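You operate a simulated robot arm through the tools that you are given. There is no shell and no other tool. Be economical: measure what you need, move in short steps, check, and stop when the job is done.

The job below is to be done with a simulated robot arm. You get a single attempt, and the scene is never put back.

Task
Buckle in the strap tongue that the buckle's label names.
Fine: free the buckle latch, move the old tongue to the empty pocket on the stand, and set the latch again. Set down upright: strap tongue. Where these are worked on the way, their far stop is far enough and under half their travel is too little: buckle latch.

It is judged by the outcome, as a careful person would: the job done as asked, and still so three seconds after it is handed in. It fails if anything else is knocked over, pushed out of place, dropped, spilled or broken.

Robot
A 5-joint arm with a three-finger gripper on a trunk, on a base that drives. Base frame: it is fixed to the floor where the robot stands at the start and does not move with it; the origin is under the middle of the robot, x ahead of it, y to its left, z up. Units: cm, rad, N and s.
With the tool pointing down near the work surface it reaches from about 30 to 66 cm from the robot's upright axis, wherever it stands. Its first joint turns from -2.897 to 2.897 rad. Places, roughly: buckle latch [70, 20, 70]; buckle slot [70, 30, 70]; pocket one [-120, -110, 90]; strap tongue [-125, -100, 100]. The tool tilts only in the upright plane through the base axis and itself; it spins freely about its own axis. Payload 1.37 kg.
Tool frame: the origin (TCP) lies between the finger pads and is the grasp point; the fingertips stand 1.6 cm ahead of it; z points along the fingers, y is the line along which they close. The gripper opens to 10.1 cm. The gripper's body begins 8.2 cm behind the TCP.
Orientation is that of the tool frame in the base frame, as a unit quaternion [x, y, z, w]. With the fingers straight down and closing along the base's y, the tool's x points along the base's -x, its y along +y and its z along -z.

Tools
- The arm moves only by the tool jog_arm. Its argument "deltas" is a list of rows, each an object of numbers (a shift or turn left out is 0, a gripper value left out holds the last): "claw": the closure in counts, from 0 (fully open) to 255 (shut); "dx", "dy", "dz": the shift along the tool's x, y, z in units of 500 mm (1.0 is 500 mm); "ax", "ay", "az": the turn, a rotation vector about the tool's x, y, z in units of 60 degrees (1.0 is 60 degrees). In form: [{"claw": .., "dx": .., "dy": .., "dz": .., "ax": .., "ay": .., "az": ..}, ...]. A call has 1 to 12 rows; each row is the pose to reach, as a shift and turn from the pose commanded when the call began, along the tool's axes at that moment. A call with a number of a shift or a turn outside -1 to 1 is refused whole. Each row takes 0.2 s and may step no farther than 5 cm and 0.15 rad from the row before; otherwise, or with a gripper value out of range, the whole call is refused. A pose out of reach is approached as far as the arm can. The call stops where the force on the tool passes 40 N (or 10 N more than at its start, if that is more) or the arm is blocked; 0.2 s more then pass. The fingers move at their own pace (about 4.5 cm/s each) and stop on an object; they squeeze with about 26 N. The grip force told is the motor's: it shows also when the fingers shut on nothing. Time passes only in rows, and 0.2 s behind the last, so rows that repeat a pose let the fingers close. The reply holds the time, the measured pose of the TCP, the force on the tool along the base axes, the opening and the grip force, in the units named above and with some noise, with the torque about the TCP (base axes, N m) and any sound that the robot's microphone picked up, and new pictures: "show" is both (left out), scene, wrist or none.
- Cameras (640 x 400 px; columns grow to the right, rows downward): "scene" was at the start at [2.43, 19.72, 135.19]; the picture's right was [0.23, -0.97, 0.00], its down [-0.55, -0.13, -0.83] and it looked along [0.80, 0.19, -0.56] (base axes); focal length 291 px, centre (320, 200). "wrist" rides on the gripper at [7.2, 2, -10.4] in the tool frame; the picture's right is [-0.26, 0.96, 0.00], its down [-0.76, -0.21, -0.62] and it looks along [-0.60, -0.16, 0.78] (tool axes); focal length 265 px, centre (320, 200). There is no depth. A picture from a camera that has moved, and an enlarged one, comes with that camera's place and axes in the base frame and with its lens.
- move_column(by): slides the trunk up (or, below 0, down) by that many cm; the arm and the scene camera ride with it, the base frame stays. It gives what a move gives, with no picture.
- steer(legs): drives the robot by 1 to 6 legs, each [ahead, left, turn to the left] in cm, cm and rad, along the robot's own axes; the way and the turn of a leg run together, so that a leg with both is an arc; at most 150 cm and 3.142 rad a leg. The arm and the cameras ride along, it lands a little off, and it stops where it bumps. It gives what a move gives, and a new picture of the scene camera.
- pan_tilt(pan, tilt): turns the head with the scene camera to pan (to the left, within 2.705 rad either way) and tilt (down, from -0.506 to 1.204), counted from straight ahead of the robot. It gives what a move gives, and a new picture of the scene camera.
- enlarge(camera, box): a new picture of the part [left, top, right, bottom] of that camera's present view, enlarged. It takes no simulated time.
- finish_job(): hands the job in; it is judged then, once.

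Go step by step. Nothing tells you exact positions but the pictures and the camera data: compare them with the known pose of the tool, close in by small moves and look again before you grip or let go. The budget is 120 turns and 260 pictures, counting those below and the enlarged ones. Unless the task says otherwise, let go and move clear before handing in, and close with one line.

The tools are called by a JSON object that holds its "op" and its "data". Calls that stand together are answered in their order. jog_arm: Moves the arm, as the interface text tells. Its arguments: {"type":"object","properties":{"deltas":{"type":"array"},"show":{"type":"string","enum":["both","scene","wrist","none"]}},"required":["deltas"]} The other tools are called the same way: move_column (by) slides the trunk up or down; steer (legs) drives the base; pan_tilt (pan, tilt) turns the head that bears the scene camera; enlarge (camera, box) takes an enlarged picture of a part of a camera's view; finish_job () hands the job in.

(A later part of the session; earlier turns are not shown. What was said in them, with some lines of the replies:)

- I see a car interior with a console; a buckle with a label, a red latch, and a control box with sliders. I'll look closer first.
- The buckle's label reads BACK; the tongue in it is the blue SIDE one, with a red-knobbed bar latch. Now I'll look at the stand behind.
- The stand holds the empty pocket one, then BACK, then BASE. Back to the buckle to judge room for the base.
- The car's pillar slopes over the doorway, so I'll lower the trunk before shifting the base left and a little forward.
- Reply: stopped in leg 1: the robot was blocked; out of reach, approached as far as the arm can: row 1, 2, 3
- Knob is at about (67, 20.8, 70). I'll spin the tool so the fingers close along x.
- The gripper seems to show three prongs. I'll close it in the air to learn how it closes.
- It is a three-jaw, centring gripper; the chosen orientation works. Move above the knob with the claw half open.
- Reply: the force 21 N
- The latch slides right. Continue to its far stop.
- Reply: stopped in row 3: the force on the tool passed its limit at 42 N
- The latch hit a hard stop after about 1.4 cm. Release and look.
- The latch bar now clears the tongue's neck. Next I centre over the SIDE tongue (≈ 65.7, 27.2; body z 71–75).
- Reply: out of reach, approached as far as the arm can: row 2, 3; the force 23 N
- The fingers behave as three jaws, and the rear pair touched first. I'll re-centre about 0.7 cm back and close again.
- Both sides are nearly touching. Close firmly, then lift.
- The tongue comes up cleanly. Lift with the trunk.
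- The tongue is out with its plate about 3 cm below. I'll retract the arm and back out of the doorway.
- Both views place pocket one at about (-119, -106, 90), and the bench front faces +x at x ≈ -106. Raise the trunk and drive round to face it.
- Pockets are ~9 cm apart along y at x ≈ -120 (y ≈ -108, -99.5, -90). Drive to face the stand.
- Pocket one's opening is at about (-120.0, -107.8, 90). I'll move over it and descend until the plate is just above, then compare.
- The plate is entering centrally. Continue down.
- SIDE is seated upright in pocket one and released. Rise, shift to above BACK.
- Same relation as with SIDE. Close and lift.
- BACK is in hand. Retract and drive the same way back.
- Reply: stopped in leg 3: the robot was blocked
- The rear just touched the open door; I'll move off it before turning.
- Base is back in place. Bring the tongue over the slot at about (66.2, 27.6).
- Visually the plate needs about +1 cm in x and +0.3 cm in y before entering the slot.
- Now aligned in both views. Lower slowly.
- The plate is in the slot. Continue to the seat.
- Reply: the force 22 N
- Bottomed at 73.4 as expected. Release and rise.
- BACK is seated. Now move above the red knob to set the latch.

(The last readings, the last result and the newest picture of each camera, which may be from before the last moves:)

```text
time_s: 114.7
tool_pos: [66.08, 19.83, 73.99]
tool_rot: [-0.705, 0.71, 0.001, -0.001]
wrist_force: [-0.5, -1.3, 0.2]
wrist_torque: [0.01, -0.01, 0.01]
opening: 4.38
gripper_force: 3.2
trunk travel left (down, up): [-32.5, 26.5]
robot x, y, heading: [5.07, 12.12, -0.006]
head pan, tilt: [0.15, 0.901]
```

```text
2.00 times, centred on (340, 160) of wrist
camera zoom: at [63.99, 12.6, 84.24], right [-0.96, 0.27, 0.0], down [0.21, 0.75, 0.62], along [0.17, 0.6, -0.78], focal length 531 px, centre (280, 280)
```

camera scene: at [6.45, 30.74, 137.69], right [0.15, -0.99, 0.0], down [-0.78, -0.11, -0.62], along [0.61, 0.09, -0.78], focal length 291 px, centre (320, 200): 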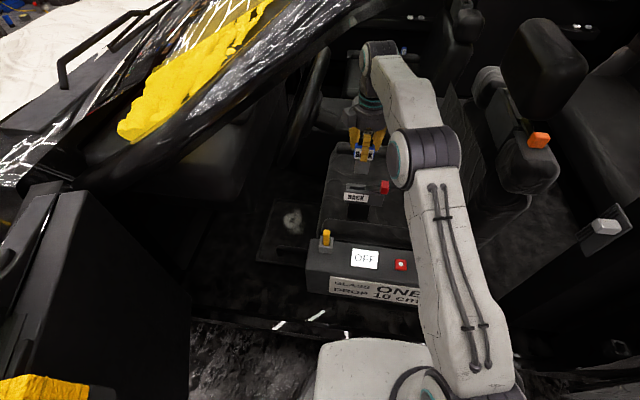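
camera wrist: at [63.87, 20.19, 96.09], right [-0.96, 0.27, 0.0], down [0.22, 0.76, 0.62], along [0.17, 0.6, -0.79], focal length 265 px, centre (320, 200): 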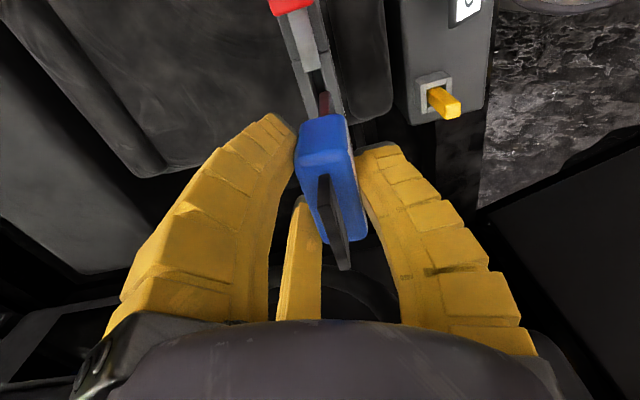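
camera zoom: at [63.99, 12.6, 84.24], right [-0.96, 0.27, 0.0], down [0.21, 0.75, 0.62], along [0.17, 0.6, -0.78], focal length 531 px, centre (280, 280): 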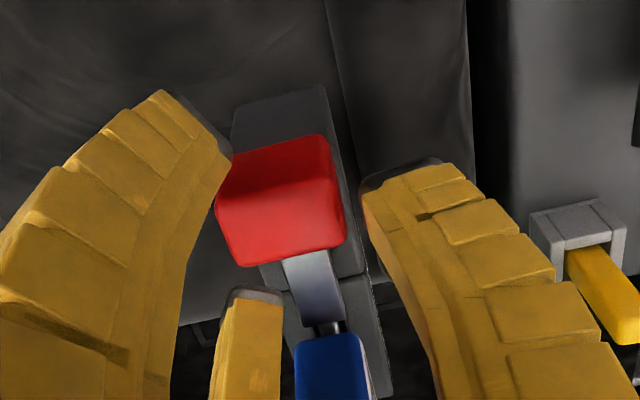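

{"op": "jog_arm", "data": {"deltas": [{"dz": 0.02}, {"dz": 0.036}, {"dz": 0.036, "claw": 190}, {"dz": 0.036, "claw": 225}, {"dz": 0.036}, {"dz": 0.036}, {"dz": 0.036}], "show": "wrist"}}

{"op": "enlarge", "data": {"camera": "scene", "box": [345, 135, 425, 205]}}

```text
time_s: 116.3
tool_pos: [65.97, 19.73, 72.12]
tool_rot: [-0.705, 0.709, 0.002, -0.001]
wrist_force: [-14.2, -0.3, 6.4]
wrist_torque: [0.04, 0.34, -0.06]
opening: 2.32
gripper_force: 28.2
trunk travel left (down, up): [-32.5, 26.5]
robot x, y, heading: [5.2, 11.9, 0.003]
head pan, tilt: [0.15, 0.901]
camera wrist: at [63.81, 12.55, 82.5], right [-0.96, 0.27, 0.0], down [0.22, 0.76, 0.62], along [0.17, 0.6, -0.79], focal length 265 px, centre (320, 200)
```

wrist: 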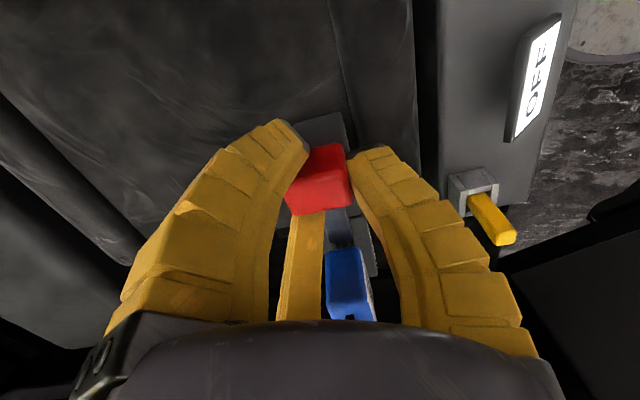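

```text
5.71 times, centred on (385, 170) of scene
camera zoom: at [6.22, 30.72, 137.7], right [0.15, -0.99, 0.0], down [-0.77, -0.11, -0.62], along [0.62, 0.09, -0.78], focal length 1664 px, centre (-51, 371)
```

zoom: 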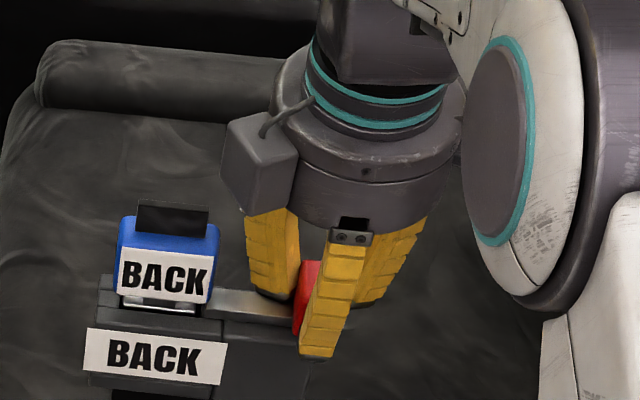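

Gripped. Slide the latch back left to its stop.

{"op": "jog_arm", "data": {"deltas": [{"dx": -0.006}, {"dx": -0.012}, {"dx": -0.018}, {"dx": -0.024}, {"dx": -0.03}, {"dx": -0.034}], "show": "none"}}

{"op": "enlarge", "data": {"camera": "scene", "box": [345, 135, 425, 205]}}

```text
time_s: 117.7
tool_pos: [65.82, 21.27, 72.13]
tool_rot: [-0.704, 0.711, 0.003, -0.004]
wrist_force: [-19.2, -14.4, -3.2]
wrist_torque: [-0.16, 0.47, 0.03]
opening: 2.18
gripper_force: 27.9
trunk travel left (down, up): [-32.5, 26.5]
robot x, y, heading: [5.03, 12.01, 0.001]
head pan, tilt: [0.15, 0.901]
```

```text
5.71 times, centred on (385, 170) of scene
camera zoom: at [6.3, 30.57, 137.71], right [0.14, -0.99, 0.0], down [-0.77, -0.11, -0.62], along [0.62, 0.09, -0.78], focal length 1664 px, centre (-51, 371)
```

zoom: 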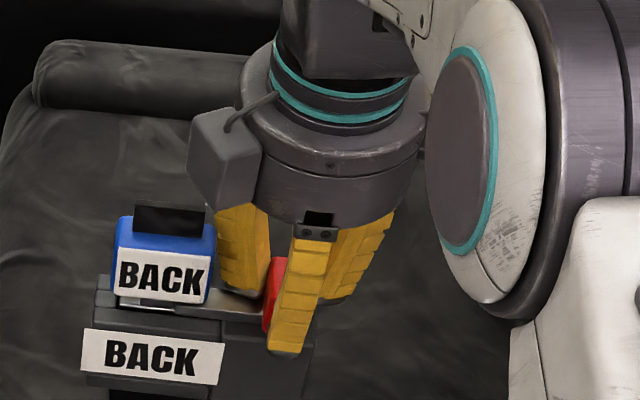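

{"op": "jog_arm", "data": {"deltas": [{"dx": -0.006}, {"dx": -0.012}, {"dx": -0.018}], "show": "none"}}

{"op": "jog_arm", "data": {"deltas": [{"claw": 145}, {"claw": 145}, {"claw": 145}, {"dz": -0.05}, {"dz": -0.14}, {"dz": -0.22}, {"dz": -0.22}], "show": "none"}}

{"op": "enlarge", "data": {"camera": "scene", "box": [345, 145, 405, 195]}}

{"op": "enlarge", "data": {"camera": "wrist", "box": [240, 40, 440, 240]}}

```text
time_s: 118.2
tool_pos: [65.78, 21.26, 72.18]
tool_rot: [-0.699, 0.715, 0.004, -0.007]
wrist_force: [-3.4, -8.1, 2.4]
wrist_torque: [-0.28, 0.05, -0.12]
opening: 2.18
gripper_force: 28.1
trunk travel left (down, up): [-32.5, 26.5]
robot x, y, heading: [4.85, 11.68, -0.005]
head pan, tilt: [0.15, 0.901]
stopped in row 2: the force on the tool passed its limit at 41 N (the readings are from after the stop); the commanded pose is now the measured one
```

```text
time_s: 119.8
tool_pos: [66.02, 21.75, 83.28]
tool_rot: [-0.701, 0.713, 0.004, -0.006]
wrist_force: [-0.6, 0.1, 0.4]
wrist_torque: [0.0, -0.01, 0.0]
opening: 4.76
gripper_force: 3.4
trunk travel left (down, up): [-32.5, 26.5]
robot x, y, heading: [5.17, 12.13, -0.004]
head pan, tilt: [0.15, 0.901]
```

```text
8.00 times, centred on (375, 170) of scene
camera zoom: at [6.47, 30.67, 137.69], right [0.14, -0.99, 0.0], down [-0.78, -0.11, -0.62], along [0.61, 0.09, -0.78], focal length 2329 px, centre (-120, 440)
```

zoom: 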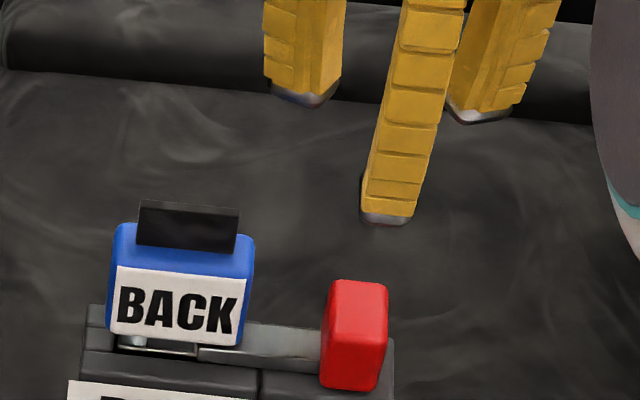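

```text
2.00 times, centred on (340, 140) of wrist
camera zoom: at [64.05, 14.49, 93.69], right [-0.96, 0.28, 0.01], down [0.23, 0.75, 0.62], along [0.16, 0.59, -0.79], focal length 531 px, centre (280, 320)
```

zoom: 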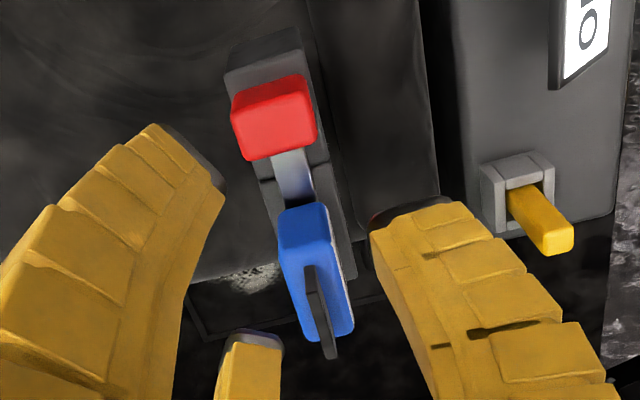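

BACK sits in the buckle with the latch bar over its plate and the knob at its stop. SIDE stands in pocket one, and the gripper is open and clear, so I'm handing in.

{"op": "finish_job", "data": {}}

```text
The job is handed in.
```

The BACK tongue is buckled in and latched, and the old SIDE tongue stands upright in the pocket that was empty on the stand. While driving, the base was stopped once by the car in front and once by something behind it, probably the open door. Nothing appeared to have moved either time.
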